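You operate a simulated robot arm through the tools that you are given. There is no shell and no other tool. Be economical: measure what you need, move in short steps, check, and stop when the job is done.

You run a simulated two-armed robot. Do the job below in one go: nothing can be reset, and whatever is moved stays where it is left.

TASK
Bake the cup of spent green beads at 130 C till the green lamp lights.
Fine: leave the other cup where it stands; bake with no lid, open the oven vent, shut the door before switching on, and switch off at the end.
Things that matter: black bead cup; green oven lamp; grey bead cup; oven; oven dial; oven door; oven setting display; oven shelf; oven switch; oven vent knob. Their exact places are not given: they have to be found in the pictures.

The check looks at the end state, three seconds after you hand in, the way a careful person would. Anything else that was tipped, shoved, dropped, spilled or broken makes it a failure. Lids that push on must go on centred and level and be pressed home; caps that screw on are set level and turned clockwise until they are tight.

THE ROBOT
Two 7-joint arms with two-finger parallel grippers on one trunk, on a base that drives. Base frame: it is fixed to the floor where the robot stands at the start and does not move with it; the origin is under the middle of the robot, x ahead of it, y to its left, z up. Units: mm, degrees, N and s.
The left shoulder is at the start at [20, 113, 1422], the right one opposite. With the tool pointing down near the work surface each hand reaches from about 100 to 540 mm from the robot's upright axis, wherever it stands, measured 20 degrees to its own side. Places, roughly: green oven lamp [400, 900, 1100]; oven [700, 800, 1200]; oven dial [400, 800, 1000]; oven door [100, 1100, 1300]; oven setting display [400, 900, 1000]; oven shelf [600, 800, 1100]; oven switch [400, 1000, 1000]; oven vent knob [400, 600, 1000]. Payload 1.57 kg a hand.
The tool frame of a hand sits at the grasp point between the pads (the TCP): z along the fingers, y along the line on which they close. The tips reach 30 mm beyond it. Largest opening 80 mm; finger width 17, thickness 12; the body of the gripper, 40 by 82 mm, starts 80 mm behind the TCP.
Orientation is that of the tool frame in the base frame, as a unit quaternion [w, x, y, z]. With the fingers straight down and closing along the base's y, the tool's x points along the base's -x, its y along +y and its z along -z.

THE INTERFACE
- The arms move only by the tool drive_tool. It takes "left_deltas", "right_deltas" or both (then of equal length, played together; a hand with none holds still); each is a list of rows, each an object (a shift or turn left out is 0, a gripper value left out holds the last) with "delta_pos": the shift along the base's x, y, z in units of 250 mm (1.0 is 250 mm), a list of three; "rot": the turn, a rotation vector about the base's x, y, z in units of 180 degrees (1.0 is 180 degrees), a list of three; "hand": the closure in counts, from 0 (fully open) to 255 (shut). In form: [{"delta_pos": [x, y, z], "rot": [wx, wy, wz], "hand": hand}, ...]. A call has 1 to 8 rows; each row is the pose to reach, as a shift and turn from the pose commanded when the call began. A call with a number of a shift or a turn outside -1 to 1 is refused whole. A row lasts 0.2 s, in which the tool goes at most 50 mm and 8.6 degrees; a call with a longer step from one row to the next is refused whole, and so is a gripper value outside its range. A pose out of reach is approached as far as the arm can. The call stops where the force on the tool passes 40 N (or 10 N more than at its start, if that is more) or the arm is blocked; 0.2 s more then pass. The fingers move at their own pace (about 45 mm/s each) and stop on an object; they squeeze with about 37 N. The grip force told is the motor's: it shows also when the fingers shut on nothing. Time passes only in rows, and 0.2 s behind the last, so rows that repeat a pose let the fingers close. The reply holds the time, the measured pose of the TCP, the force on the tool along the base axes, the opening and the grip force, in the units named above and with some noise, with the torque about the TCP (base axes, N m) and any sound that the robot's microphone picked up.
- Cameras (640 x 400 px; columns grow to the right, rows downward): "scene" is now at [84.1, 51.5, 1563.2]; the picture's right is [0.59, -0.81, 0.00], its down [-0.34, -0.25, -0.90] and it looks along [0.73, 0.53, -0.43] (base axes); focal length 214 px, centre (320, 200). "left" rides on the left gripper at [72, 7, -122] in its tool frame; the picture's right is [-0.09, 1.00, 0.00], its down [-0.84, -0.08, -0.54] and it looks along [-0.54, -0.05, 0.84] (tool axes); focal length 238 px, centre (320, 200). "right" rides on the right gripper at [72, -7, -122] in its tool frame; the picture's right is [0.09, 1.00, 0.00], its down [-0.84, 0.08, -0.54] and it looks along [-0.54, 0.05, 0.84] (tool axes); focal length 238 px, centre (320, 200).
- capture(camera): a new picture of that camera. No time passes.
- raise_lower(by): slides the trunk up (or, below 0, down) by that many mm; the arms and the scene camera ride with it, the base frame stays. It gives what a move gives, with no picture.
- drive_base(legs): drives the robot by 1 to 6 legs, each [ahead, left, turn to the left] in mm, mm and degrees, along the robot's own axes; the way and the turn of a leg run together, so that a leg with both is an arc; at most 1500 mm and 180 degrees a leg. The arms and the cameras ride along, it lands a little off, and it stops where it bumps. It gives what a move gives.
- aim_head(pan, tilt): turns the head with the scene camera to pan (to the left, within 80 degrees either way) and tilt (down, from -29 to 69), counted from straight ahead of the robot. It gives what a move gives.
- point_at(camera, pixels): for up to 12 pixels [column, row] of the newest picture of that camera ("zoom" is the newest enlarged one), the place [x, y, z] in the base frame of the surface seen there, good to about 2 mm. No time passes.
- enlarge(camera, box): a new picture of the part [left, top, right, bottom] of that camera's present view, enlarged. No time passes.
- hand_in(): hands the job in; it is judged then, once.

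Go step by step. Measure first, check grasps and placings, and put right what went wrong. The budget is 80 turns and 62 pictures, counting those below and the enlarged ones. Unless the task says otherwise, let go and move clear before handing in, and close with one line.

The tools are called as name(argument=value, ...) on one line, values as JSON. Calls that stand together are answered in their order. drive_tool: Moves the arms, as the interface text tells. Its arguments: {"type":"object","properties":{"left_deltas":{"type":"array"},"right_deltas":{"type":"array"}},"required":[]} The other tools are called the same way: raise_lower (by) slides the trunk up or down; drive_base (legs) drives the base; aim_head (pan, tilt) turns the head that bears the scene camera; capture (camera) takes a picture; point_at (camera, pixels) gives the place of the surface under pixels of a picture; enlarge (camera, box) takes an enlarged picture of a part of a camera's view; hand_in () hands the job in.

At the start:

```text
t: 0.0
left_eef_pos: [324.9, 412.6, 1524.1]
left_tool_rot: [0.0, -0.001, 1.0, -0.001]
left_wrist_force: [-0.2, -0.6, -0.1]
left_torque: [0.02, 0.03, 0.01]
left_width: 79.8
left_gripper_force: 0.0
right_eef_pos: [275.1, 32.7, 1599.8]
right_tool_rot: [0.0, -0.001, 1.0, 0.001]
right_wrist_force: [0.3, -0.5, -0.1]
right_torque: [0.03, 0.0, -0.01]
right_width: 79.9
right_gripper_force: 0.1
trunk travel left (down, up): [-475.0, 95.0]
robot x, y, heading: [3.0, -0.8, -0.1]
head pan, tilt: [36.1, 25.3]
```

scene: 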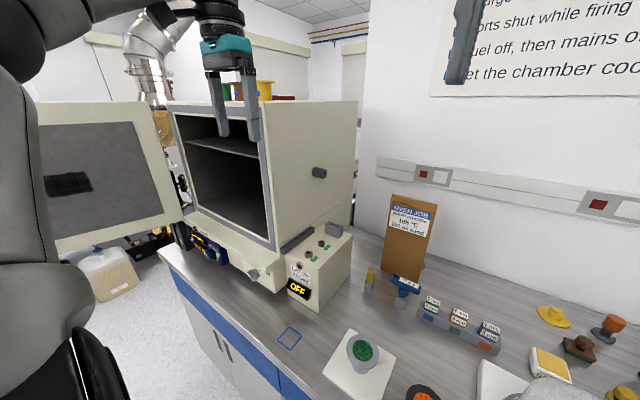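
right: 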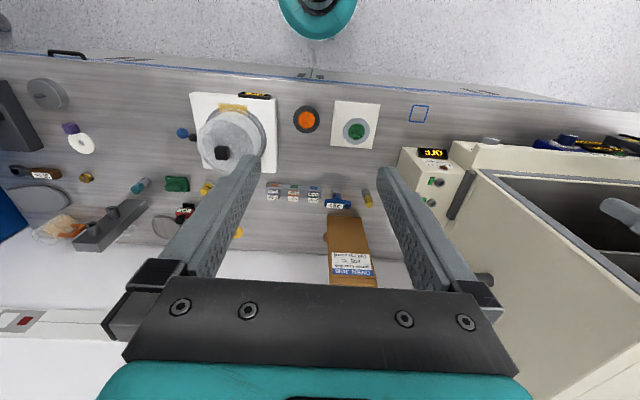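
left: 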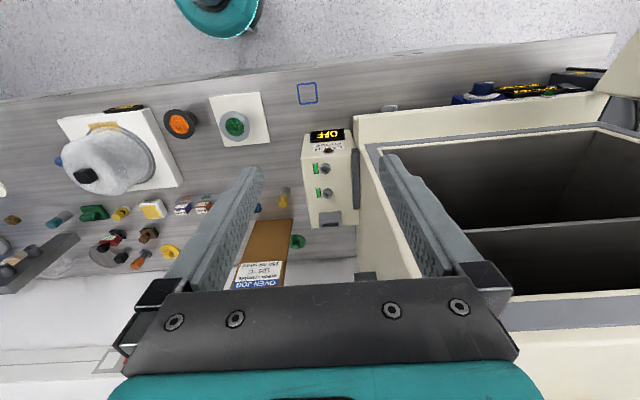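

The scene shows the open oven at (220,170), a control box at (320,265), and the green bead cup at (362,352). I'll enlarge the controls, the cups and the job card.

enlarge(camera="scene", box=[160, 210, 360, 335])

enlarge(camera="scene", box=[310, 180, 510, 305])

enlarge(camera="left", box=[160, 70, 400, 220])

point_at(camera="scene", pixels=[[362, 352], [318, 172], [253, 274], [298, 288], [300, 265], [333, 228], [290, 338], [170, 215], [270, 245], [258, 135], [200, 205], [265, 150]])

```text
3.20 times, centred on (260, 272) of scene
```

zoom: 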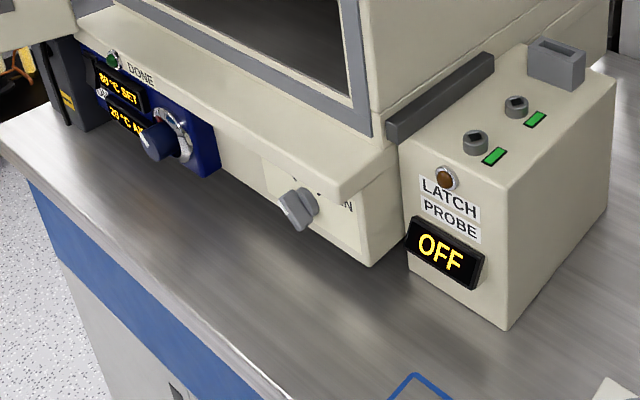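

```text
3.20 times, centred on (410, 242) of scene
```

zoom: 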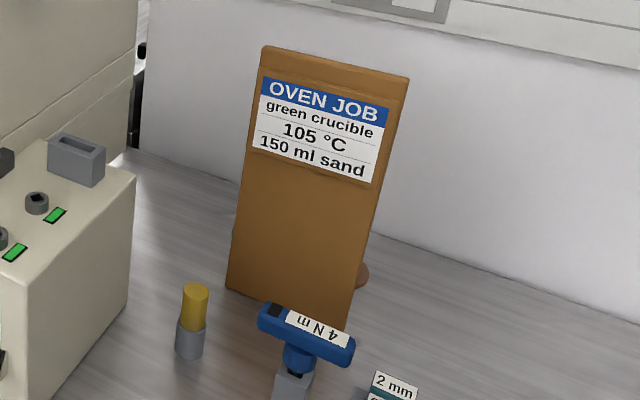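

```text
2.67 times, centred on (280, 145) of left
```

zoom: 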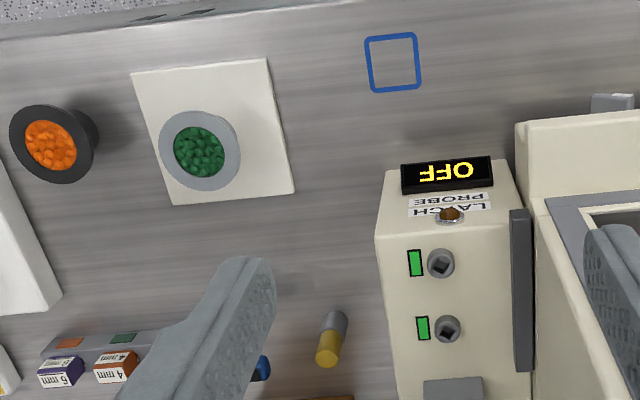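

```text
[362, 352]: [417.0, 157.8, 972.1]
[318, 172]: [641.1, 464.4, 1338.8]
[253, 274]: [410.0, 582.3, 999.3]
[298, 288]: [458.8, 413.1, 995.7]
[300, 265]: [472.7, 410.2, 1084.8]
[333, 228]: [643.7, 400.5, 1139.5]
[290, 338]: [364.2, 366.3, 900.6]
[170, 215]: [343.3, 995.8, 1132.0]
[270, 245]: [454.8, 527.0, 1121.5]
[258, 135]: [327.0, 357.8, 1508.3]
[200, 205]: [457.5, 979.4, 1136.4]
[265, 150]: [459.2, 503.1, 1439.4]
```

The card says 105 °C, but my task says 130 °C, so 130 it is. Next I'll look at the chamber, the door and the cup, moving the left arm out of the view of the oven first.

drive_tool(left_deltas=[{"delta_pos": [-0.1, -0.15, 0]}, {"delta_pos": [-0.2, -0.3, 0]}, {"delta_pos": [-0.3, -0.4, 0]}])

aim_head(pan=58, tilt=22)

capture(camera="scene")

```text
t: 0.8
left_eef_pos: [245.6, 312.0, 1526.1]
left_tool_rot: [0.001, 0.0, 1.0, 0.0]
left_wrist_force: [-0.7, 0.4, 0.3]
left_torque: [0.02, -0.02, 0.03]
left_width: 80.2
left_gripper_force: 0.0
right_eef_pos: [274.4, 32.3, 1600.2]
right_tool_rot: [0.001, -0.001, 1.0, 0.0]
right_wrist_force: [0.1, -0.5, -0.1]
right_torque: [0.05, -0.06, 0.03]
right_width: 79.9
right_gripper_force: 0.0
trunk travel left (down, up): [-475.0, 95.0]
robot x, y, heading: [0.5, -0.8, -0.3]
head pan, tilt: [36.1, 25.3]
```

```text
t: 1.6
left_eef_pos: [246.0, 311.9, 1525.2]
left_tool_rot: [0.0, 0.0, 1.0, 0.0]
left_wrist_force: [-0.1, 0.8, -0.5]
left_torque: [0.01, 0.01, -0.03]
left_width: 79.9
left_gripper_force: 0.0
right_eef_pos: [274.6, 32.0, 1599.4]
right_tool_rot: [0.001, -0.001, 1.0, 0.001]
right_wrist_force: [-0.1, 0.8, -0.5]
right_torque: [-0.02, -0.01, 0.01]
right_width: 79.8
right_gripper_force: 0.1
trunk travel left (down, up): [-475.0, 95.0]
robot x, y, heading: [-1.7, -0.2, 0.0]
head pan, tilt: [58.0, 22.0]
```

```text
55 pictures are left
```

scene: 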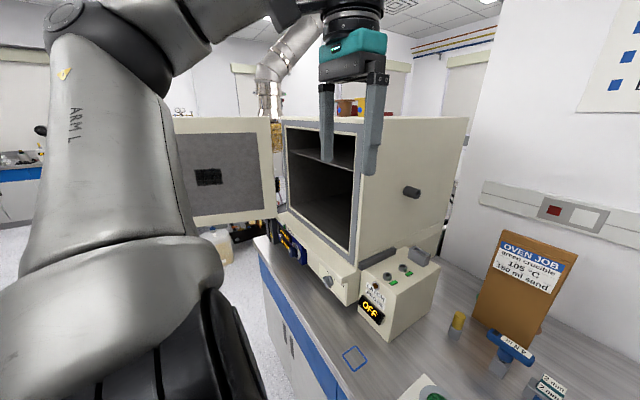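

The door spans (180–275,120–225), and the chamber has a mid shelf near (310,158). I'll measure those points and enlarge.

enlarge(camera="scene", box=[170, 100, 370, 225])

enlarge(camera="scene", box=[250, 210, 378, 290])

point_at(camera="scene", pixels=[[268, 130], [270, 205], [190, 215], [195, 130], [300, 157], [315, 160], [345, 168], [300, 204], [320, 225], [352, 200], [355, 135], [289, 130]])

```text
3.20 times, centred on (270, 162) of scene
```

zoom: 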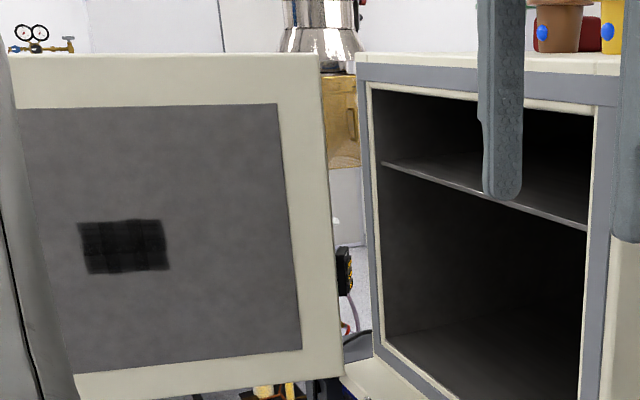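

```text
5.00 times, centred on (314, 250) of scene
```

zoom: 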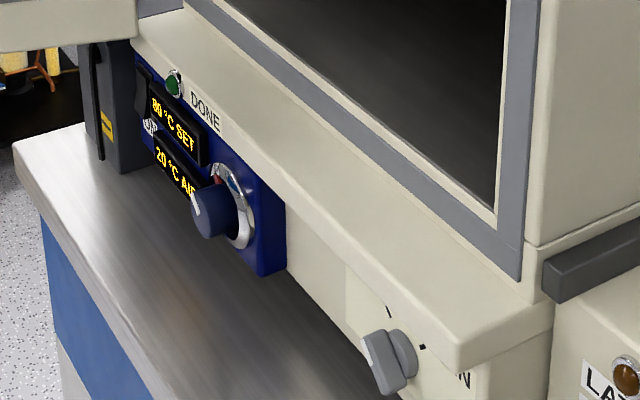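

```text
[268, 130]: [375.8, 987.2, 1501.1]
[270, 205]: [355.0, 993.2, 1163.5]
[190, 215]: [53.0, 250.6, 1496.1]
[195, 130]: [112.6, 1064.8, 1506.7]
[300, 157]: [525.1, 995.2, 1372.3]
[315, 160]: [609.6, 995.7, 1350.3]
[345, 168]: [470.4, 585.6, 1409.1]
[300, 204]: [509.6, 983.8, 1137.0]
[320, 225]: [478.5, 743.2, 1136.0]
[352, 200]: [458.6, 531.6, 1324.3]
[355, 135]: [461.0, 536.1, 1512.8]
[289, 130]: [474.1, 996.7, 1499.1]
```

The chamber floor is at z≈1136, which matches the stated shelf place, with an upper rack at about 1405. The display reads 80 °C SET, and the vent knob is at (345,280). Now I'll inspect the cup closely.

aim_head(pan=20, tilt=50)

capture(camera="scene")

enlarge(camera="left", box=[200, 60, 440, 210])

```text
t: 2.7
left_eef_pos: [247.2, 314.4, 1525.3]
left_tool_rot: [0.0, 0.0, 1.0, 0.0]
left_wrist_force: [0.7, 0.6, 0.6]
left_torque: [0.0, -0.03, 0.02]
left_width: 80.0
left_gripper_force: 0.0
right_eef_pos: [275.7, 32.0, 1599.6]
right_tool_rot: [0.0, -0.001, 1.0, 0.001]
right_wrist_force: [-0.3, 0.7, 0.2]
right_torque: [-0.01, 0.05, 0.0]
right_width: 80.2
right_gripper_force: 0.1
trunk travel left (down, up): [-475.0, 95.0]
robot x, y, heading: [0.3, -0.3, 0.1]
head pan, tilt: [20.0, 50.0]
```

```text
52 pictures are left
```

scene: 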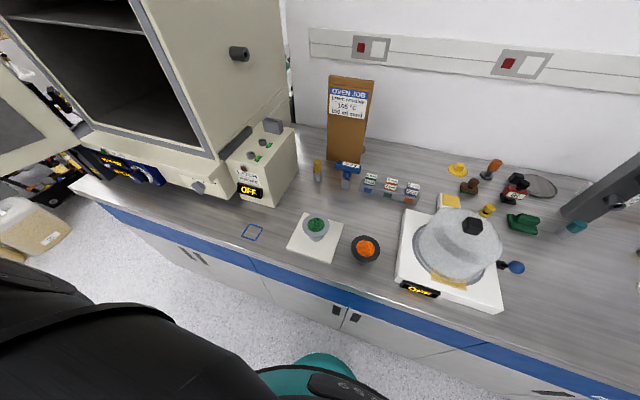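

```text
2.67 times, centred on (320, 135) of left
```

zoom: 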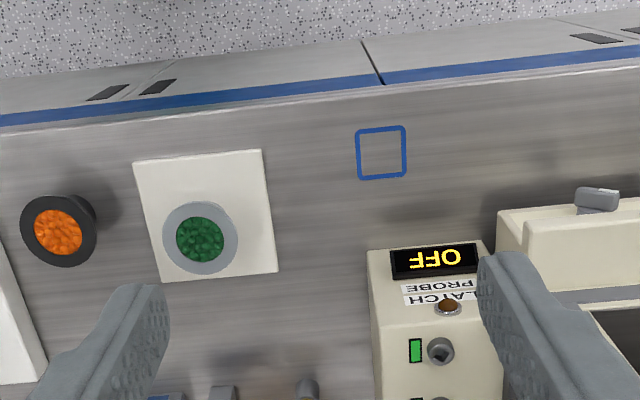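

I'll enlarge the cup and measure its rim, base and pad.

enlarge(camera="scene", box=[276, 200, 388, 270])

point_at(camera="scene", pixels=[[315, 225], [315, 239], [302, 248], [305, 227], [327, 227], [330, 250], [366, 258], [300, 219], [250, 264], [316, 216], [298, 236], [340, 232]])

```text
5.71 times, centred on (332, 235) of scene
```

zoom: 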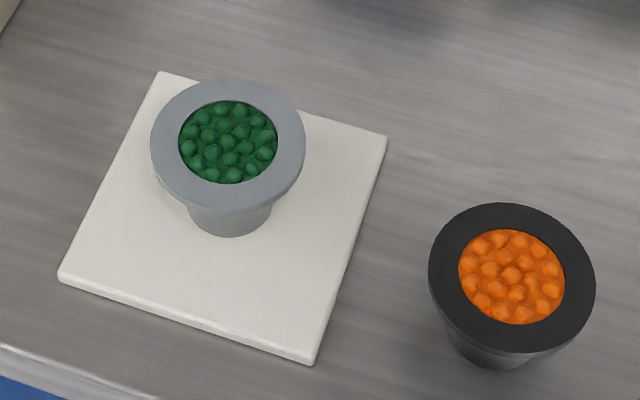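

```text
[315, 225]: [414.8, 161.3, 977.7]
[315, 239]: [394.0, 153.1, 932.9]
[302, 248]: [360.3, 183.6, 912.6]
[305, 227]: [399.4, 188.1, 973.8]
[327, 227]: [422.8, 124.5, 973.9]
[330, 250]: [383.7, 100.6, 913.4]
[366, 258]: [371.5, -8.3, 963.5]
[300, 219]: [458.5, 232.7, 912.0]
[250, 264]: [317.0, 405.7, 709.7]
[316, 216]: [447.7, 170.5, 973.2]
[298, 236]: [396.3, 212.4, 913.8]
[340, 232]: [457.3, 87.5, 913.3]
```

The cup has a wide rim (~86 mm at z≈975) over a ~48 mm body on a tile at z≈913. I'll grip the body under the rim from the front, with the tool pitched about 22° below horizontal. First I'll move the right arm aside and pitch the left tool while lowering it.

drive_tool(left_deltas=[{"delta_pos": [-0.02, 0, -0.12], "rot": [0, -0.0472, 0]}, {"delta_pos": [-0.04, 0, -0.24], "rot": [0, -0.0944, 0]}, {"delta_pos": [-0.06, 0, -0.36], "rot": [0, -0.1416, 0]}, {"delta_pos": [-0.08, -0.05, -0.48], "rot": [0, -0.1888, 0]}, {"delta_pos": [-0.1, -0.1, -0.6], "rot": [0, -0.236, 0]}, {"delta_pos": [-0.12, -0.2, -0.72], "rot": [0, -0.2832, 0]}, {"delta_pos": [-0.14, -0.3, -0.84], "rot": [0, -0.3304, 0]}, {"delta_pos": [-0.15, -0.4, -0.96], "rot": [0, -0.3776, 0]}], right_deltas=[{"delta_pos": [0, -0.1, 0]}, {"delta_pos": [0, -0.2, 0]}, {"delta_pos": [0, -0.3, 0]}, {"delta_pos": [0, -0.4, 0]}, {"delta_pos": [0, -0.5, 0]}, {"delta_pos": [0, -0.6, 0]}, {"delta_pos": [0, -0.7, 0]}, {"delta_pos": [0, -0.7, 0]}])

capture(camera="left")

capture(camera="scene")

```text
t: 4.5
left_eef_pos: [242.7, 384.5, 1234.0]
left_tool_rot: [0.551, 0.003, 0.834, 0.007]
left_wrist_force: [-1.7, -4.0, -7.5]
left_torque: [0.13, -0.74, 0.32]
left_width: 79.8
left_gripper_force: 0.1
left hand out of reach, approached as far as the arm can: row 4, 5, 6, 7, 8
right_eef_pos: [277.7, -141.2, 1599.1]
right_tool_rot: [0.0, -0.001, 1.0, 0.001]
right_wrist_force: [0.6, 1.1, 1.4]
right_torque: [-0.01, 0.04, -0.04]
right_width: 79.8
right_gripper_force: 0.1
trunk travel left (down, up): [-475.0, 95.0]
robot x, y, heading: [-2.0, 2.6, 0.2]
head pan, tilt: [20.0, 50.0]
```

```text
49 pictures are left
```

left: 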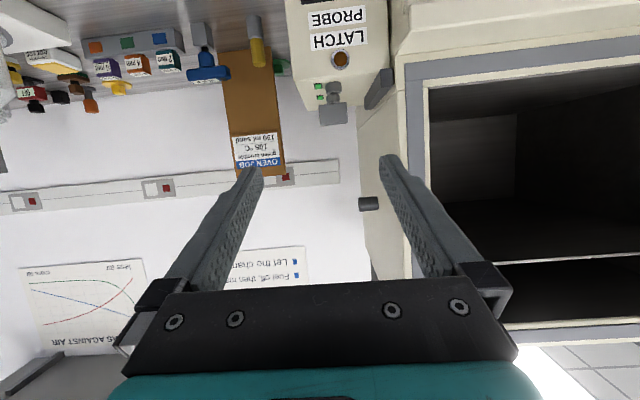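

```text
48 pictures are left
```

scene: 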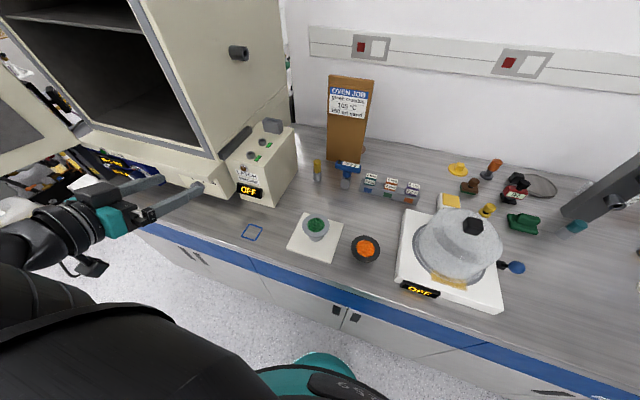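

The tool is pitched about 23° down at (243,384,1234), but it sits too near the body. I'll back up 120 mm, shift right 150 mm and lower the trunk 250 mm.

drive_base(legs=[[-120, 0, 0], [0, -150, 0]])

raise_lower(by=-250)

```text
t: 6.7
left_eef_pos: [117.5, 225.3, 1225.8]
left_tool_rot: [0.545, 0.002, 0.839, -0.001]
left_wrist_force: [-0.6, -0.1, 0.4]
left_torque: [0.0, 0.03, 0.04]
left_width: 80.1
left_gripper_force: 0.0
right_eef_pos: [153.2, -297.0, 1600.2]
right_tool_rot: [0.002, 0.001, 1.0, 0.002]
right_wrist_force: [0.3, -0.9, 0.3]
right_torque: [0.05, -0.04, 0.01]
right_width: 80.2
right_gripper_force: 0.1
trunk travel left (down, up): [-475.0, 95.0]
robot x, y, heading: [-119.1, -149.5, -0.5]
head pan, tilt: [20.0, 50.0]
```

```text
t: 9.3
left_eef_pos: [117.3, 224.6, 976.6]
left_tool_rot: [0.544, 0.002, 0.839, -0.002]
left_wrist_force: [0.2, 0.5, -0.5]
left_torque: [-0.01, 0.02, 0.01]
left_width: 79.9
left_gripper_force: 0.0
right_eef_pos: [152.7, -297.0, 1350.2]
right_tool_rot: [0.0, 0.002, 1.0, 0.001]
right_wrist_force: [0.3, 0.0, -0.2]
right_torque: [-0.01, -0.01, 0.01]
right_width: 80.2
right_gripper_force: 0.0
trunk travel left (down, up): [-225.0, 345.0]
robot x, y, heading: [-124.5, -149.3, -0.1]
head pan, tilt: [20.0, 50.0]
```

The hand is at (117,225,977). I'll get the cup's rim and body precisely from an enlarged view.

aim_head(pan=28, tilt=32)

capture(camera="scene")

```text
t: 10.1
left_eef_pos: [117.5, 224.5, 977.7]
left_tool_rot: [0.545, 0.002, 0.839, -0.002]
left_wrist_force: [0.9, -0.4, -0.1]
left_torque: [0.03, 0.0, -0.02]
left_width: 79.9
left_gripper_force: 0.1
right_eef_pos: [153.3, -296.3, 1350.8]
right_tool_rot: [0.0, 0.002, 1.0, 0.002]
right_wrist_force: [-0.1, -1.1, -0.4]
right_torque: [-0.03, -0.02, 0.01]
right_width: 79.9
right_gripper_force: 0.0
trunk travel left (down, up): [-225.0, 345.0]
robot x, y, heading: [-121.4, -152.4, -0.1]
head pan, tilt: [28.0, 32.0]
```

```text
47 pictures are left
```

scene: 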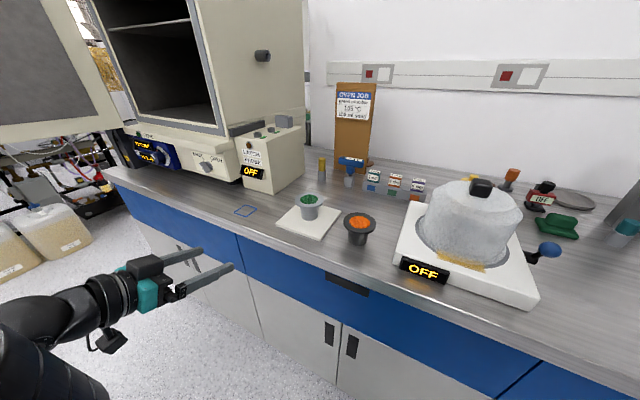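

enlarge(camera="scene", box=[270, 180, 398, 260])

enlarge(camera="scene", box=[120, 115, 280, 215])

```text
5.00 times, centred on (334, 220) of scene
```

zoom: 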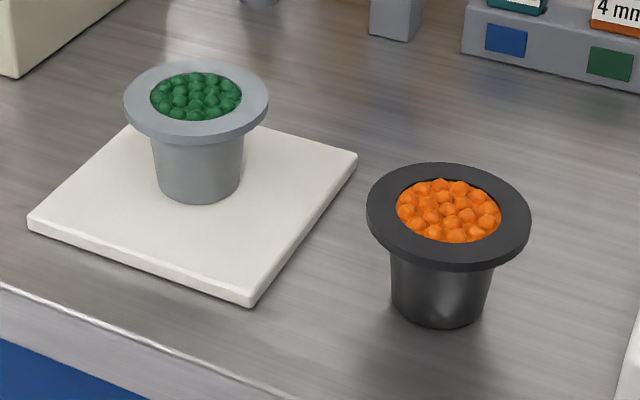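

```text
4.00 times, centred on (200, 165) of scene
```

zoom: 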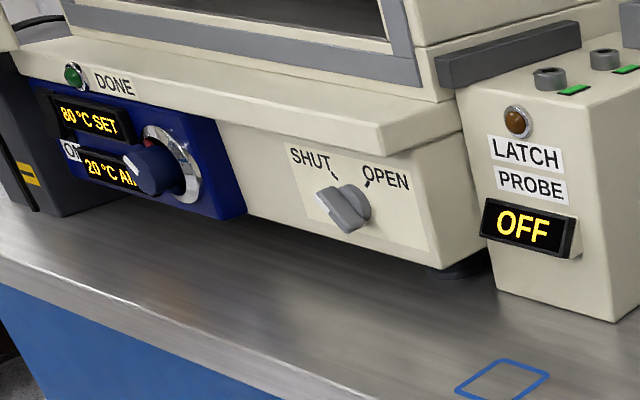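

point_at(camera="scene", pixels=[[295.5, 199.6], [323, 199.6], [309.2, 206.5], [309, 193], [302, 213], [317.6, 213], [309.6, 214], [309.6, 219], [309, 200], [309.4, 210], [240, 222], [300, 238]])

```text
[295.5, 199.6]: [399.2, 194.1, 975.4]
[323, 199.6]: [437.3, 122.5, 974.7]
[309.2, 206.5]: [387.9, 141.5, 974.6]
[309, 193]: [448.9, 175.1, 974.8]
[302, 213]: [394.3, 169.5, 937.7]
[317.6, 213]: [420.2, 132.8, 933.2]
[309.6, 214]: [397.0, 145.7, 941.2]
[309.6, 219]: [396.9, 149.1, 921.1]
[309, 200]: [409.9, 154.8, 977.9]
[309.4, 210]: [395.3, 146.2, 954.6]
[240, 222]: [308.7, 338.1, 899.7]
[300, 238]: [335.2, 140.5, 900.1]
```

The cup's centre is (418,158), the rim radius is 40 at z 967–975, and the body is ~48 mm across. I'll move to a standoff at x≈300, y=158, z=943.

drive_tool(left_deltas=[{"delta_pos": [0.1, -0.1, 0]}, {"delta_pos": [0.22, -0.2, -0.03]}, {"delta_pos": [0.36, -0.266, -0.08]}, {"delta_pos": [0.5, -0.266, -0.12]}, {"delta_pos": [0.64, -0.266, -0.139]}, {"delta_pos": [0.73, -0.266, -0.139]}, {"delta_pos": [0.73, -0.266, -0.139]}])

```text
t: 11.7
left_eef_pos: [255.0, 199.7, 973.4]
left_tool_rot: [0.545, 0.002, 0.839, -0.002]
left_wrist_force: [-0.1, -0.1, 0.1]
left_torque: [-0.01, -0.01, 0.0]
left_width: 80.0
left_gripper_force: 0.0
left hand out of reach, approached as far as the arm can: row 1, 2, 3, 4, 5, 6, 7
right_eef_pos: [154.2, -295.7, 1350.4]
right_tool_rot: [0.0, 0.001, 1.0, 0.001]
right_wrist_force: [0.0, -0.6, -0.2]
right_torque: [0.01, 0.01, 0.02]
right_width: 80.0
right_gripper_force: 0.1
trunk travel left (down, up): [-225.0, 345.0]
robot x, y, heading: [-117.6, -152.1, -0.2]
head pan, tilt: [28.0, 32.0]
```

It only reached (255,200,973), still limited by being too near the body. I'll continue toward the standoff and see whether the limit lifts.

drive_tool(left_deltas=[{"delta_pos": [0.1, 0, 0]}, {"delta_pos": [0.16, -0.1, -0.05]}, {"delta_pos": [0.18, -0.168, -0.122]}, {"delta_pos": [0.18, -0.168, -0.122]}])

```text
t: 12.7
left_eef_pos: [263.5, 204.2, 975.7]
left_tool_rot: [0.545, 0.002, 0.838, -0.002]
left_wrist_force: [0.3, -0.7, -0.5]
left_torque: [0.0, 0.01, -0.03]
left_width: 80.1
left_gripper_force: 0.1
left hand out of reach, approached as far as the arm can: row 1, 2, 3, 4
right_eef_pos: [152.9, -296.4, 1351.2]
right_tool_rot: [0.001, 0.001, 1.0, 0.0]
right_wrist_force: [-0.2, -0.1, 0.1]
right_torque: [0.01, -0.01, -0.02]
right_width: 80.1
right_gripper_force: 0.1
trunk travel left (down, up): [-225.0, 345.0]
robot x, y, heading: [-122.6, -148.3, -0.1]
head pan, tilt: [28.0, 32.0]
```

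A joint limit seems to bind with the arm folded. I'll back the base up 200 mm so the arm works more stretched, then reach forward.

drive_base(legs=[[-200, 0, 0]])

drive_tool(left_deltas=[{"delta_pos": [0.12, 0, 0.1]}, {"delta_pos": [0.28, 0, 0.2]}, {"delta_pos": [0.44, 0, 0.2]}, {"delta_pos": [0.6, 0, 0.2]}, {"delta_pos": [0.76, 0, 0.2]}, {"delta_pos": [0.76, 0, 0.2]}])

```text
t: 14.3
left_eef_pos: [66.1, 205.4, 976.7]
left_tool_rot: [0.546, 0.002, 0.838, -0.002]
left_wrist_force: [-0.2, 0.1, -0.8]
left_torque: [0.0, 0.0, 0.02]
left_width: 79.8
left_gripper_force: 0.1
right_eef_pos: [-44.3, -294.7, 1350.4]
right_tool_rot: [0.001, 0.001, 1.0, 0.001]
right_wrist_force: [0.6, 0.4, 0.3]
right_torque: [0.01, -0.02, 0.0]
right_width: 79.9
right_gripper_force: 0.1
trunk travel left (down, up): [-225.0, 345.0]
robot x, y, heading: [-318.9, -151.0, -0.1]
head pan, tilt: [28.0, 32.0]
```

```text
t: 15.7
left_eef_pos: [117.0, 252.5, 1043.6]
left_tool_rot: [0.545, 0.002, 0.839, -0.002]
left_wrist_force: [-0.9, -0.1, 0.5]
left_torque: [0.0, 0.0, 0.02]
left_width: 79.6
left_gripper_force: 0.1
left hand out of reach, approached as far as the arm can: row 1, 2, 3, 4, 5, 6
right_eef_pos: [-43.0, -296.6, 1350.8]
right_tool_rot: [0.002, 0.002, 1.0, 0.001]
right_wrist_force: [0.0, 0.2, -0.3]
right_torque: [-0.01, 0.01, -0.04]
right_width: 80.0
right_gripper_force: 0.0
trunk travel left (down, up): [-225.0, 345.0]
robot x, y, heading: [-319.5, -154.1, -0.4]
head pan, tilt: [28.0, 32.0]
```

The solver drifts left instead of forward, so the straight-ahead yaw looks awkward for this arm. I'll yaw the tool 35° to the right, which suits an elbow-out left arm, and test reaching.

drive_tool(left_deltas=[{"rot": [0, 0, -0.045]}, {"rot": [0, 0, -0.09]}, {"rot": [0, 0, -0.135]}, {"rot": [0, 0, -0.18]}, {"delta_pos": [0.1, -0.1, 0], "rot": [0, 0, -0.195]}, {"delta_pos": [0.2, -0.2, -0.1], "rot": [0, 0, -0.195]}, {"delta_pos": [0.35, -0.3, -0.2], "rot": [0, 0, -0.195]}, {"delta_pos": [0.35, -0.3, -0.2], "rot": [0, 0, -0.195]}])

capture(camera="scene")

```text
refused: row 7 steps farther than a row can; nothing moved
```

```text
44 pictures are left
```

scene: 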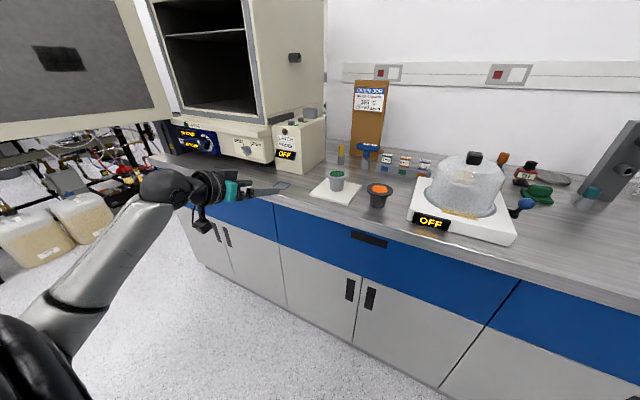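

drive_tool(left_deltas=[{"rot": [0, 0, -0.045]}, {"rot": [0, 0, -0.09]}, {"rot": [0, 0, -0.135]}, {"rot": [0, 0, -0.18]}, {"delta_pos": [0.1, -0.1, 0], "rot": [0, 0, -0.195]}, {"delta_pos": [0.2, -0.2, -0.1], "rot": [0, 0, -0.195]}, {"delta_pos": [0.3, -0.3, -0.2], "rot": [0, 0, -0.195]}, {"delta_pos": [0.3, -0.3, -0.2], "rot": [0, 0, -0.195]}])

```text
t: 17.5
left_eef_pos: [193.5, 179.9, 995.8]
left_tool_rot: [0.519, 0.255, 0.799, -0.166]
left_wrist_force: [-0.1, -0.5, 0.8]
left_torque: [-0.03, 0.01, 0.01]
left_width: 79.8
left_gripper_force: 0.0
right_eef_pos: [-44.2, -295.0, 1350.6]
right_tool_rot: [0.0, 0.002, 1.0, 0.001]
right_wrist_force: [-0.1, 0.0, 0.5]
right_torque: [0.01, 0.02, 0.0]
right_width: 79.9
right_gripper_force: 0.1
trunk travel left (down, up): [-225.0, 345.0]
robot x, y, heading: [-318.7, -154.6, -0.2]
head pan, tilt: [28.0, 32.0]
```

With the 35° yaw the arm reaches freely, at (193,180,996). I'll go to a standoff at (324,224,945) along the new approach line, checking the bench edge first.

point_at(camera="scene", pixels=[[300, 203], [300, 205], [300, 207], [300, 209], [300, 212], [376, 190], [364, 189], [392, 189], [340, 185]])

drive_tool(left_deltas=[{"delta_pos": [0.13, 0.044, -0.05]}, {"delta_pos": [0.26, 0.09, -0.1]}, {"delta_pos": [0.39, 0.13, -0.15]}, {"delta_pos": [0.52, 0.176, -0.204]}, {"delta_pos": [0.52, 0.176, -0.204]}])

capture(camera="scene")

```text
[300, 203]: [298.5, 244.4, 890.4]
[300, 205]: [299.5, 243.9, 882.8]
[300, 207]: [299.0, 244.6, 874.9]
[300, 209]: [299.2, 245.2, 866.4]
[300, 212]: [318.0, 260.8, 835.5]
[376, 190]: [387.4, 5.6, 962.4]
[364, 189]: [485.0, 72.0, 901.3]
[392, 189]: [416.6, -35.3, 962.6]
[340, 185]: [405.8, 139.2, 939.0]
```

```text
t: 18.7
left_eef_pos: [310.6, 217.2, 945.5]
left_tool_rot: [0.519, 0.255, 0.799, -0.167]
left_wrist_force: [1.0, 0.4, -0.2]
left_torque: [0.03, 0.04, -0.01]
left_width: 80.0
left_gripper_force: 0.2
left hand out of reach, approached as far as the arm can: row 4, 5
right_eef_pos: [-44.2, -295.9, 1350.1]
right_tool_rot: [0.001, 0.002, 1.0, 0.001]
right_wrist_force: [0.4, 0.2, 0.6]
right_torque: [0.0, 0.01, 0.0]
right_width: 80.1
right_gripper_force: 0.0
trunk travel left (down, up): [-225.0, 345.0]
robot x, y, heading: [-316.8, -151.1, 0.0]
head pan, tilt: [28.0, 32.0]
```

```text
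43 pictures are left
```

scene: 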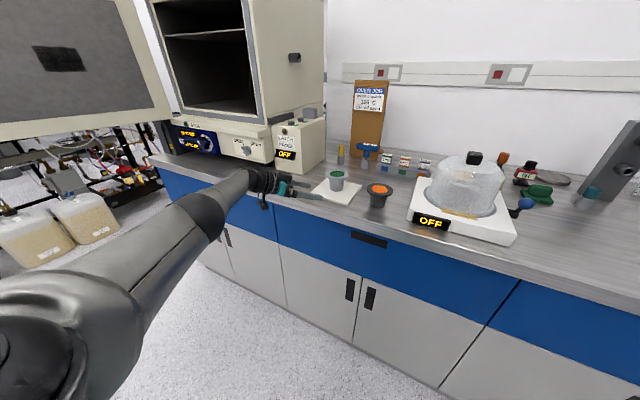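

The arm is now fully stretched. I'll retract the hand 90 mm, then advance the base 105 mm.

drive_tool(left_deltas=[{"delta_pos": [-0.18, 0.03, 0]}, {"delta_pos": [-0.36, 0.03, 0]}, {"delta_pos": [-0.36, 0.03, 0]}])

drive_base(legs=[[105, 0, 0]])

```text
t: 19.5
left_eef_pos: [219.7, 224.5, 947.3]
left_tool_rot: [0.519, 0.255, 0.798, -0.166]
left_wrist_force: [0.1, -0.5, -0.4]
left_torque: [0.01, 0.01, -0.01]
left_width: 79.8
left_gripper_force: 0.1
right_eef_pos: [-43.4, -296.4, 1349.6]
right_tool_rot: [0.001, 0.002, 1.0, 0.002]
right_wrist_force: [-0.5, -0.5, -0.6]
right_torque: [0.01, 0.02, -0.01]
right_width: 80.0
right_gripper_force: 0.1
trunk travel left (down, up): [-225.0, 345.0]
robot x, y, heading: [-317.7, -148.4, -0.5]
head pan, tilt: [28.0, 32.0]
```

```text
t: 20.7
left_eef_pos: [323.2, 224.1, 947.6]
left_tool_rot: [0.519, 0.255, 0.799, -0.167]
left_wrist_force: [0.5, -0.4, 0.2]
left_torque: [-0.03, 0.0, -0.01]
left_width: 80.1
left_gripper_force: 0.0
right_eef_pos: [59.0, -296.3, 1351.1]
right_tool_rot: [0.001, 0.002, 1.0, 0.002]
right_wrist_force: [0.0, 0.2, 0.2]
right_torque: [-0.01, 0.02, 0.0]
right_width: 80.3
right_gripper_force: 0.0
trunk travel left (down, up): [-225.0, 345.0]
robot x, y, heading: [-215.8, -156.0, -0.3]
head pan, tilt: [28.0, 32.0]
```

The standoff is set at (323,224,948), on the approach line. I'll advance to (407,166,943) around the cup body.

drive_tool(left_deltas=[{"delta_pos": [0.08, -0.056, -0.01]}, {"delta_pos": [0.17, -0.117, -0.018]}, {"delta_pos": [0.25, -0.175, -0.018]}, {"delta_pos": [0.337, -0.234, -0.018]}, {"delta_pos": [0.337, -0.234, -0.018]}])

capture(camera="left")

enlarge(camera="scene", box=[260, 140, 420, 240])

```text
t: 21.9
left_eef_pos: [406.6, 163.7, 943.6]
left_tool_rot: [0.519, 0.255, 0.799, -0.166]
left_wrist_force: [-0.3, -0.2, -0.1]
left_torque: [0.04, 0.0, 0.03]
left_width: 80.0
left_gripper_force: 0.0
right_eef_pos: [57.6, -295.2, 1349.9]
right_tool_rot: [0.001, 0.002, 1.0, 0.001]
right_wrist_force: [0.8, 0.4, 0.9]
right_torque: [-0.03, 0.01, 0.0]
right_width: 80.1
right_gripper_force: 0.0
trunk travel left (down, up): [-225.0, 345.0]
robot x, y, heading: [-217.9, -152.2, -0.4]
head pan, tilt: [28.0, 32.0]
```

```text
42 pictures are left
```

left: 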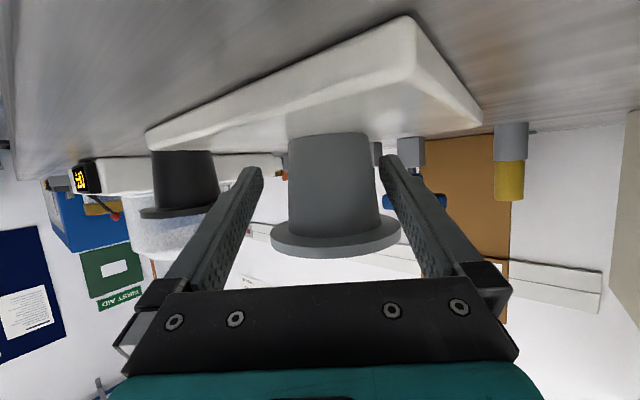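

```text
4.00 times, centred on (340, 190) of scene
```

zoom: 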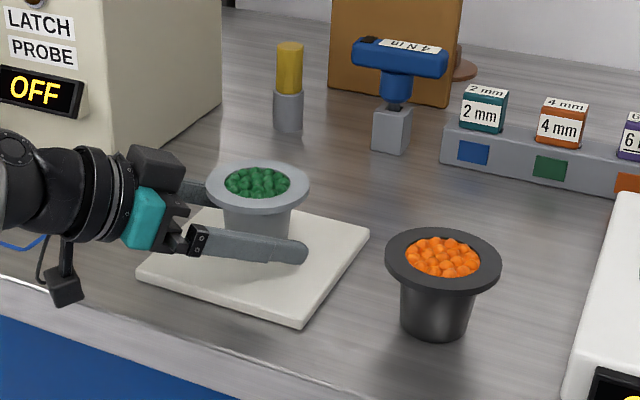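

The cup body sits between the fingers, slightly toward tool +y (col 333 vs 320). I'll shift about 4 mm and close.

drive_tool(left_deltas=[{"delta_pos": [0.009, 0.013, 0], "hand": 0}, {"delta_pos": [0.009, 0.013, 0], "hand": 255}, {"delta_pos": [0.009, 0.013, 0], "hand": 255}, {"delta_pos": [0.009, 0.013, 0], "hand": 255}, {"delta_pos": [0.009, 0.013, 0], "hand": 255}])

```text
t: 23.1
left_eef_pos: [405.9, 169.0, 942.9]
left_tool_rot: [0.518, 0.255, 0.799, -0.166]
left_wrist_force: [0.1, 0.6, -1.0]
left_torque: [0.04, 0.02, -0.01]
left_width: 54.2
left_gripper_force: 36.2
right_eef_pos: [57.9, -296.0, 1351.6]
right_tool_rot: [0.0, 0.002, 1.0, 0.001]
right_wrist_force: [0.3, -0.7, -0.3]
right_torque: [-0.02, -0.01, 0.0]
right_width: 80.0
right_gripper_force: 0.0
trunk travel left (down, up): [-225.0, 345.0]
robot x, y, heading: [-214.7, -155.2, -0.4]
head pan, tilt: [28.0, 32.0]
```

It grips at width 54 and 36 N. I'll lift slowly and check.

drive_tool(left_deltas=[{"delta_pos": [0, 0, 0.02]}, {"delta_pos": [0, 0, 0.08]}, {"delta_pos": [0, 0, 0.16]}, {"delta_pos": [0, 0, 0.24]}, {"delta_pos": [0, 0, 0.3]}])

capture(camera="scene")

```text
t: 24.3
left_eef_pos: [408.6, 168.7, 1019.1]
left_tool_rot: [0.519, 0.254, 0.799, -0.165]
left_wrist_force: [0.4, -0.6, -1.1]
left_torque: [0.02, 0.02, 0.01]
left_width: 54.1
left_gripper_force: 37.3
right_eef_pos: [57.8, -295.7, 1349.8]
right_tool_rot: [0.001, 0.002, 1.0, 0.001]
right_wrist_force: [-1.6, 0.6, -0.2]
right_torque: [-0.02, -0.04, 0.01]
right_width: 80.1
right_gripper_force: 0.1
trunk travel left (down, up): [-225.0, 345.0]
robot x, y, heading: [-216.5, -152.2, -0.5]
head pan, tilt: [28.0, 32.0]
```

```text
40 pictures are left
```

scene: 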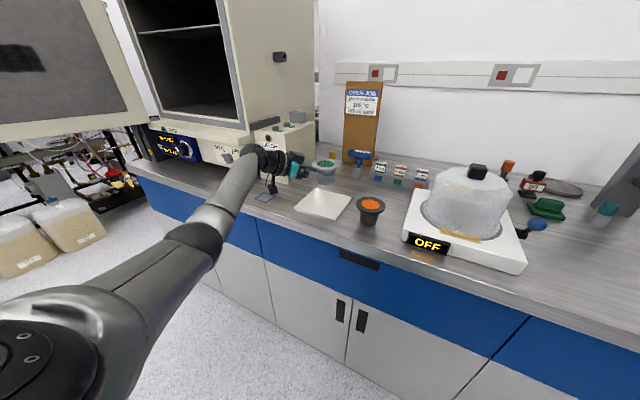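

The cup is held level and lifted clear of the tile. I'll back off 210 mm, raise the trunk 250 mm, and drive left to face the oven.

drive_base(legs=[[-210, 0, 0]])

raise_lower(by=250)

drive_base(legs=[[0, 545, 0]])

aim_head(pan=32, tilt=22)

capture(camera="scene")

```text
t: 25.9
left_eef_pos: [197.0, 171.5, 1020.0]
left_tool_rot: [0.518, 0.254, 0.8, -0.165]
left_wrist_force: [-0.2, -0.6, -1.0]
left_torque: [0.03, 0.02, 0.01]
left_width: 54.1
left_gripper_force: 37.0
right_eef_pos: [-152.7, -294.6, 1350.9]
right_tool_rot: [0.001, 0.001, 1.0, 0.001]
right_wrist_force: [-1.5, -0.2, -0.1]
right_torque: [0.01, -0.02, 0.0]
right_width: 79.8
right_gripper_force: 0.0
trunk travel left (down, up): [-225.0, 345.0]
robot x, y, heading: [-428.1, -155.5, 0.1]
head pan, tilt: [28.0, 32.0]
```

```text
t: 28.5
left_eef_pos: [197.1, 170.0, 1269.2]
left_tool_rot: [0.519, 0.254, 0.799, -0.166]
left_wrist_force: [-0.3, -0.1, -1.0]
left_torque: [-0.01, 0.03, -0.03]
left_width: 54.2
left_gripper_force: 37.0
right_eef_pos: [-151.6, -294.5, 1600.4]
right_tool_rot: [0.0, 0.0, 1.0, 0.001]
right_wrist_force: [0.8, 0.4, -0.7]
right_torque: [0.02, 0.0, -0.01]
right_width: 80.2
right_gripper_force: 0.1
trunk travel left (down, up): [-475.0, 95.0]
robot x, y, heading: [-425.1, -152.3, -0.1]
head pan, tilt: [28.0, 32.0]
```

```text
t: 31.6
left_eef_pos: [187.2, 719.5, 1268.7]
left_tool_rot: [0.521, 0.247, 0.801, -0.162]
left_wrist_force: [0.3, 0.6, -1.9]
left_torque: [-0.03, 0.01, -0.01]
left_width: 54.4
left_gripper_force: 37.0
right_eef_pos: [-154.3, 249.4, 1600.4]
right_tool_rot: [0.001, -0.008, 1.0, 0.001]
right_wrist_force: [0.0, -0.1, 0.0]
right_torque: [0.0, -0.01, -0.04]
right_width: 80.0
right_gripper_force: 0.0
trunk travel left (down, up): [-475.0, 95.0]
robot x, y, heading: [-433.7, 382.1, 1.1]
head pan, tilt: [28.0, 32.0]
```

```text
t: 32.3
left_eef_pos: [187.0, 718.8, 1268.5]
left_tool_rot: [0.521, 0.247, 0.801, -0.161]
left_wrist_force: [0.3, -0.7, -1.1]
left_torque: [0.0, 0.03, -0.01]
left_width: 53.7
left_gripper_force: 36.6
right_eef_pos: [-153.5, 247.0, 1601.0]
right_tool_rot: [0.001, -0.008, 1.0, 0.002]
right_wrist_force: [0.5, 0.1, 0.8]
right_torque: [0.06, 0.01, 0.0]
right_width: 80.1
right_gripper_force: 0.1
trunk travel left (down, up): [-475.0, 95.0]
robot x, y, heading: [-435.0, 386.8, 1.1]
head pan, tilt: [32.0, 22.0]
```

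```text
39 pictures are left
```

scene: 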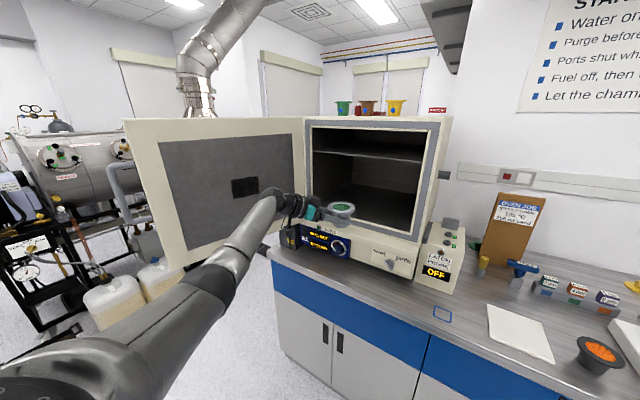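

The view is clear: the door spans (130–305,120–265) and the opening is (312–425,125–230). I'll measure the door corners, sill and floor.

point_at(camera="scene", pixels=[[130, 125], [183, 264], [155, 200], [300, 130], [300, 220], [245, 188], [340, 190], [380, 200], [360, 222], [390, 236], [330, 153], [400, 160]])

enlarge(camera="scene", box=[270, 180, 430, 280])

```text
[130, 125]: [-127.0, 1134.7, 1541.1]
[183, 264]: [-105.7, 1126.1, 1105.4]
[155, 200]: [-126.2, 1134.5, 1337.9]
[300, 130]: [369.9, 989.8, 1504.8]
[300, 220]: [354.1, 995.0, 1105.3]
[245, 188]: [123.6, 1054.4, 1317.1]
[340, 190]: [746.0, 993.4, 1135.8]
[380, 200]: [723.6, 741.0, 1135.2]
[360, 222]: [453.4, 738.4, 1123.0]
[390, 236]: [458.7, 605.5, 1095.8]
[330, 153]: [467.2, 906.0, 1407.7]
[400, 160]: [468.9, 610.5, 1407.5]
```

```text
4.00 times, centred on (350, 230) of scene
```

zoom: 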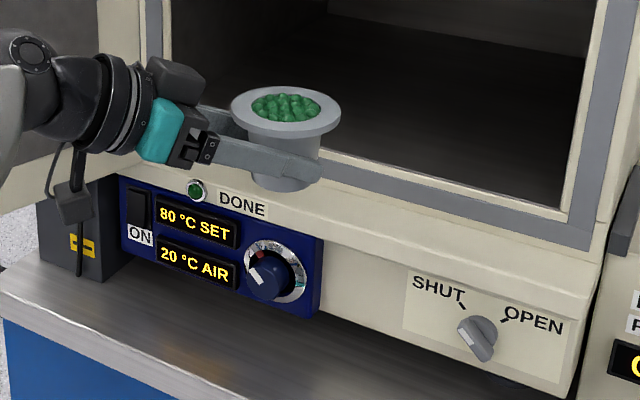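

The chamber floor is at z 1136, the sill at 1123 and the rack at 1407. I'll lower the hand to z≈1203, then drive in 350 mm.

drive_tool(left_deltas=[{"delta_pos": [0, 0.0, -0.13]}, {"delta_pos": [0, 0.01, -0.26]}, {"delta_pos": [0, 0.01, -0.26]}])

drive_base(legs=[[250, 0, 0]])

capture(camera="scene")

```text
t: 33.1
left_eef_pos: [187.8, 719.0, 1205.5]
left_tool_rot: [0.52, 0.247, 0.802, -0.161]
left_wrist_force: [1.2, 0.2, -0.7]
left_torque: [0.03, 0.02, 0.0]
left_width: 54.3
left_gripper_force: 37.0
right_eef_pos: [-154.9, 246.9, 1600.7]
right_tool_rot: [0.001, -0.008, 1.0, 0.002]
right_wrist_force: [-0.1, -0.3, -0.6]
right_torque: [0.01, -0.01, 0.01]
right_width: 79.8
right_gripper_force: 0.1
trunk travel left (down, up): [-475.0, 95.0]
robot x, y, heading: [-431.1, 386.1, 0.9]
head pan, tilt: [32.0, 22.0]
```

```text
t: 35.0
left_eef_pos: [439.7, 721.8, 1204.6]
left_tool_rot: [0.521, 0.247, 0.801, -0.162]
left_wrist_force: [0.5, -0.2, -0.4]
left_torque: [0.0, -0.01, -0.02]
left_width: 53.7
left_gripper_force: 36.9
right_eef_pos: [94.4, 250.0, 1600.3]
right_tool_rot: [0.001, -0.006, 1.0, 0.002]
right_wrist_force: [-0.3, 0.8, 0.0]
right_torque: [-0.01, 0.04, -0.01]
right_width: 80.0
right_gripper_force: 0.2
trunk travel left (down, up): [-475.0, 95.0]
robot x, y, heading: [-186.8, 392.2, 0.5]
head pan, tilt: [32.0, 22.0]
```

```text
37 pictures are left
```

scene: 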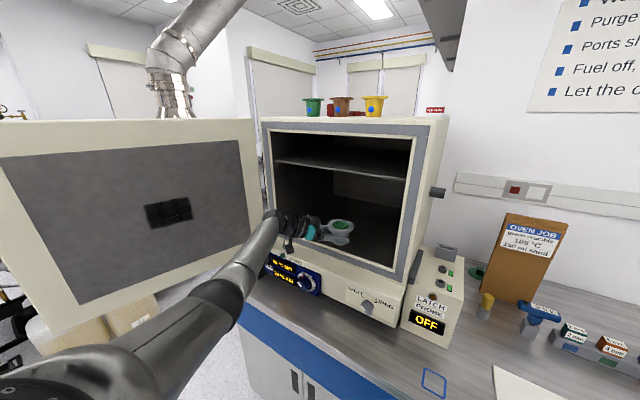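

It's entering cleanly under the rack. I'll drive 100 mm more, then lower.

drive_base(legs=[[100, 0, 0]])

drive_tool(left_deltas=[{"delta_pos": [0, 0, -0.06]}, {"delta_pos": [0, 0, -0.1]}, {"delta_pos": [0, 0, -0.115]}, {"delta_pos": [0, 0, -0.115]}])

enlarge(camera="scene", box=[230, 170, 430, 295])

```text
t: 36.1
left_eef_pos: [539.1, 721.2, 1205.0]
left_tool_rot: [0.52, 0.249, 0.801, -0.162]
left_wrist_force: [-0.1, 0.1, -1.3]
left_torque: [0.02, 0.03, 0.0]
left_width: 54.0
left_gripper_force: 37.2
right_eef_pos: [195.6, 251.6, 1600.2]
right_tool_rot: [0.001, -0.005, 1.0, 0.002]
right_wrist_force: [0.4, 0.3, -0.3]
right_torque: [0.02, 0.01, 0.0]
right_width: 80.2
right_gripper_force: 0.0
trunk travel left (down, up): [-475.0, 95.0]
robot x, y, heading: [-80.9, 390.7, 0.7]
head pan, tilt: [32.0, 22.0]
```

```text
t: 37.1
left_eef_pos: [539.4, 720.2, 1174.2]
left_tool_rot: [0.52, 0.249, 0.801, -0.162]
left_wrist_force: [0.9, -0.5, -1.5]
left_torque: [-0.02, -0.01, 0.0]
left_width: 54.0
left_gripper_force: 36.8
right_eef_pos: [194.7, 252.5, 1599.9]
right_tool_rot: [0.001, -0.006, 1.0, 0.0]
right_wrist_force: [-0.8, -0.6, -0.3]
right_torque: [0.02, 0.01, 0.01]
right_width: 79.8
right_gripper_force: 0.1
trunk travel left (down, up): [-475.0, 95.0]
robot x, y, heading: [-84.3, 392.8, 0.6]
head pan, tilt: [32.0, 22.0]
```

```text
3.20 times, centred on (330, 232) of scene
```

zoom: 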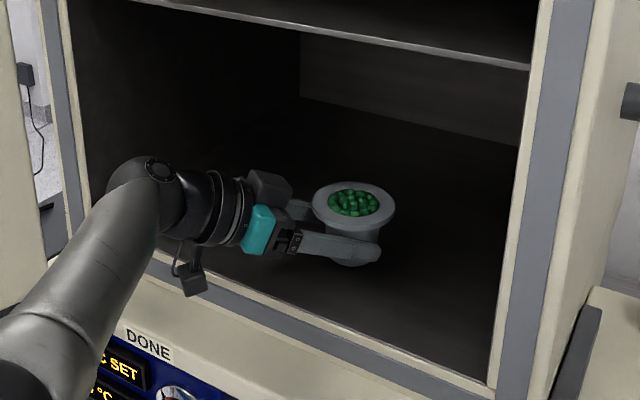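

The cup base is about 8 mm above the floor. I'll lower in small steps until it touches.

drive_tool(left_deltas=[{"delta_pos": [0, 0, -0.012]}, {"delta_pos": [0, 0, -0.02]}, {"delta_pos": [0, 0, -0.026]}, {"delta_pos": [0, 0, -0.03]}])

```text
t: 38.1
left_eef_pos: [538.8, 721.1, 1168.6]
left_tool_rot: [0.52, 0.249, 0.801, -0.163]
left_wrist_force: [0.7, 0.0, -0.5]
left_torque: [0.0, -0.02, -0.02]
left_width: 54.0
left_gripper_force: 36.9
right_eef_pos: [194.5, 251.7, 1602.0]
right_tool_rot: [0.001, -0.005, 1.0, 0.002]
right_wrist_force: [-0.3, -0.6, -0.7]
right_torque: [0.0, -0.02, 0.01]
right_width: 80.1
right_gripper_force: 0.0
trunk travel left (down, up): [-475.0, 95.0]
robot x, y, heading: [-83.8, 391.1, 0.5]
head pan, tilt: [32.0, 22.0]
```

drive_tool(left_deltas=[{"delta_pos": [0, 0, -0.006]}, {"delta_pos": [0, 0, -0.012]}, {"delta_pos": [0, 0, -0.012]}])

```text
t: 38.9
left_eef_pos: [539.1, 720.5, 1165.0]
left_tool_rot: [0.52, 0.249, 0.801, -0.162]
left_wrist_force: [-0.4, 0.3, -1.7]
left_torque: [-0.02, 0.02, 0.02]
left_width: 53.6
left_gripper_force: 37.1
right_eef_pos: [194.3, 252.0, 1600.5]
right_tool_rot: [0.001, -0.005, 1.0, 0.001]
right_wrist_force: [-0.1, 0.0, 0.5]
right_torque: [0.01, 0.0, 0.01]
right_width: 79.9
right_gripper_force: 0.0
trunk travel left (down, up): [-475.0, 95.0]
robot x, y, heading: [-82.1, 389.3, 0.7]
head pan, tilt: [32.0, 22.0]
```

drive_tool(left_deltas=[{"delta_pos": [0, 0, -0.006]}, {"delta_pos": [0, 0, -0.012]}, {"delta_pos": [0, 0, -0.016]}])

enlarge(camera="scene", box=[280, 200, 376, 260])

```text
t: 39.7
left_eef_pos: [539.1, 720.2, 1164.7]
left_tool_rot: [0.523, 0.249, 0.799, -0.161]
left_wrist_force: [-1.3, 1.5, 11.8]
left_torque: [-0.15, 0.15, -0.09]
left_width: 53.7
left_gripper_force: 37.0
right_eef_pos: [193.7, 250.7, 1601.2]
right_tool_rot: [0.001, -0.005, 1.0, 0.002]
right_wrist_force: [-0.5, -0.2, 0.2]
right_torque: [-0.01, -0.01, -0.01]
right_width: 79.8
right_gripper_force: 0.1
trunk travel left (down, up): [-475.0, 95.0]
robot x, y, heading: [-84.0, 388.2, 0.5]
head pan, tilt: [32.0, 22.0]
```

```text
6.67 times, centred on (328, 230) of scene
```

zoom: 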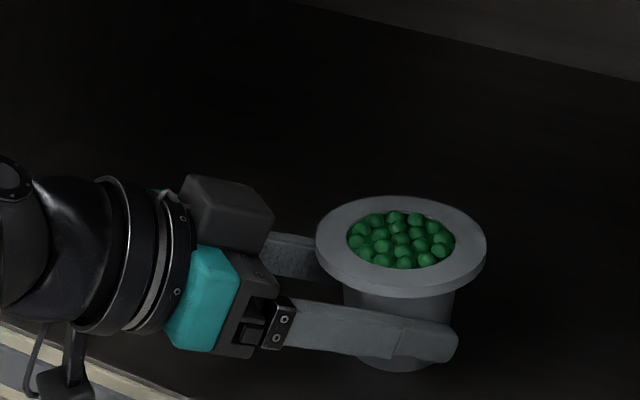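

Contact at 12 N, so the cup is on the floor. I'll ease up 2 mm, open, and withdraw along the finger axis.

drive_tool(left_deltas=[{"delta_pos": [0, 0, 0.01]}, {"delta_pos": [0, 0, 0.01], "hand": 0}, {"delta_pos": [0, 0, 0.01], "hand": 0}, {"delta_pos": [0, 0, 0.01], "hand": 0}, {"delta_pos": [0, 0, 0.01], "hand": 0}])

drive_tool(left_deltas=[{"delta_pos": [-0.08, 0.056, 0.0]}, {"delta_pos": [-0.16, 0.112, 0.0]}, {"delta_pos": [-0.26, 0.182, 0.01]}, {"delta_pos": [-0.36, 0.252, 0.06]}, {"delta_pos": [-0.42, 0.29, 0.1]}])

capture(camera="scene")

```text
t: 40.9
left_eef_pos: [537.6, 721.9, 1163.7]
left_tool_rot: [0.52, 0.249, 0.801, -0.162]
left_wrist_force: [-1.0, 0.1, 0.5]
left_torque: [0.0, 0.01, 0.01]
left_width: 80.0
left_gripper_force: 0.0
right_eef_pos: [195.6, 251.7, 1601.1]
right_tool_rot: [0.001, -0.005, 1.0, 0.001]
right_wrist_force: [-0.1, -1.0, -0.2]
right_torque: [0.04, 0.0, -0.01]
right_width: 79.7
right_gripper_force: 0.0
trunk travel left (down, up): [-475.0, 95.0]
robot x, y, heading: [-83.2, 389.4, 0.7]
head pan, tilt: [32.0, 22.0]
```

```text
t: 42.1
left_eef_pos: [435.6, 795.0, 1191.1]
left_tool_rot: [0.519, 0.25, 0.801, -0.163]
left_wrist_force: [-0.8, 0.2, -0.5]
left_torque: [0.02, -0.02, 0.03]
left_width: 79.8
left_gripper_force: 0.0
right_eef_pos: [194.2, 250.8, 1601.0]
right_tool_rot: [0.001, -0.005, 1.0, 0.001]
right_wrist_force: [0.6, 0.3, -0.7]
right_torque: [0.0, 0.03, -0.03]
right_width: 80.2
right_gripper_force: 0.0
trunk travel left (down, up): [-475.0, 95.0]
robot x, y, heading: [-81.0, 395.0, 0.5]
head pan, tilt: [32.0, 22.0]
```

```text
34 pictures are left
```

scene: 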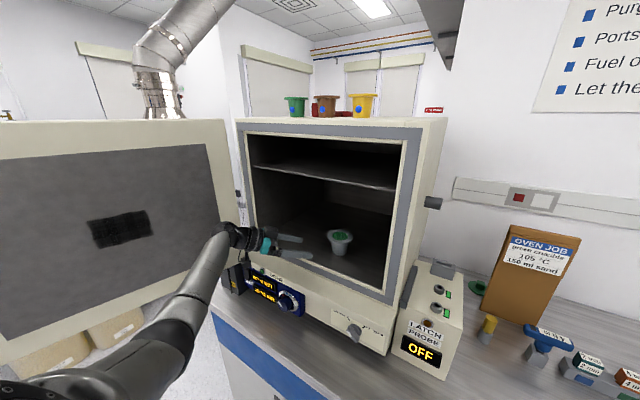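

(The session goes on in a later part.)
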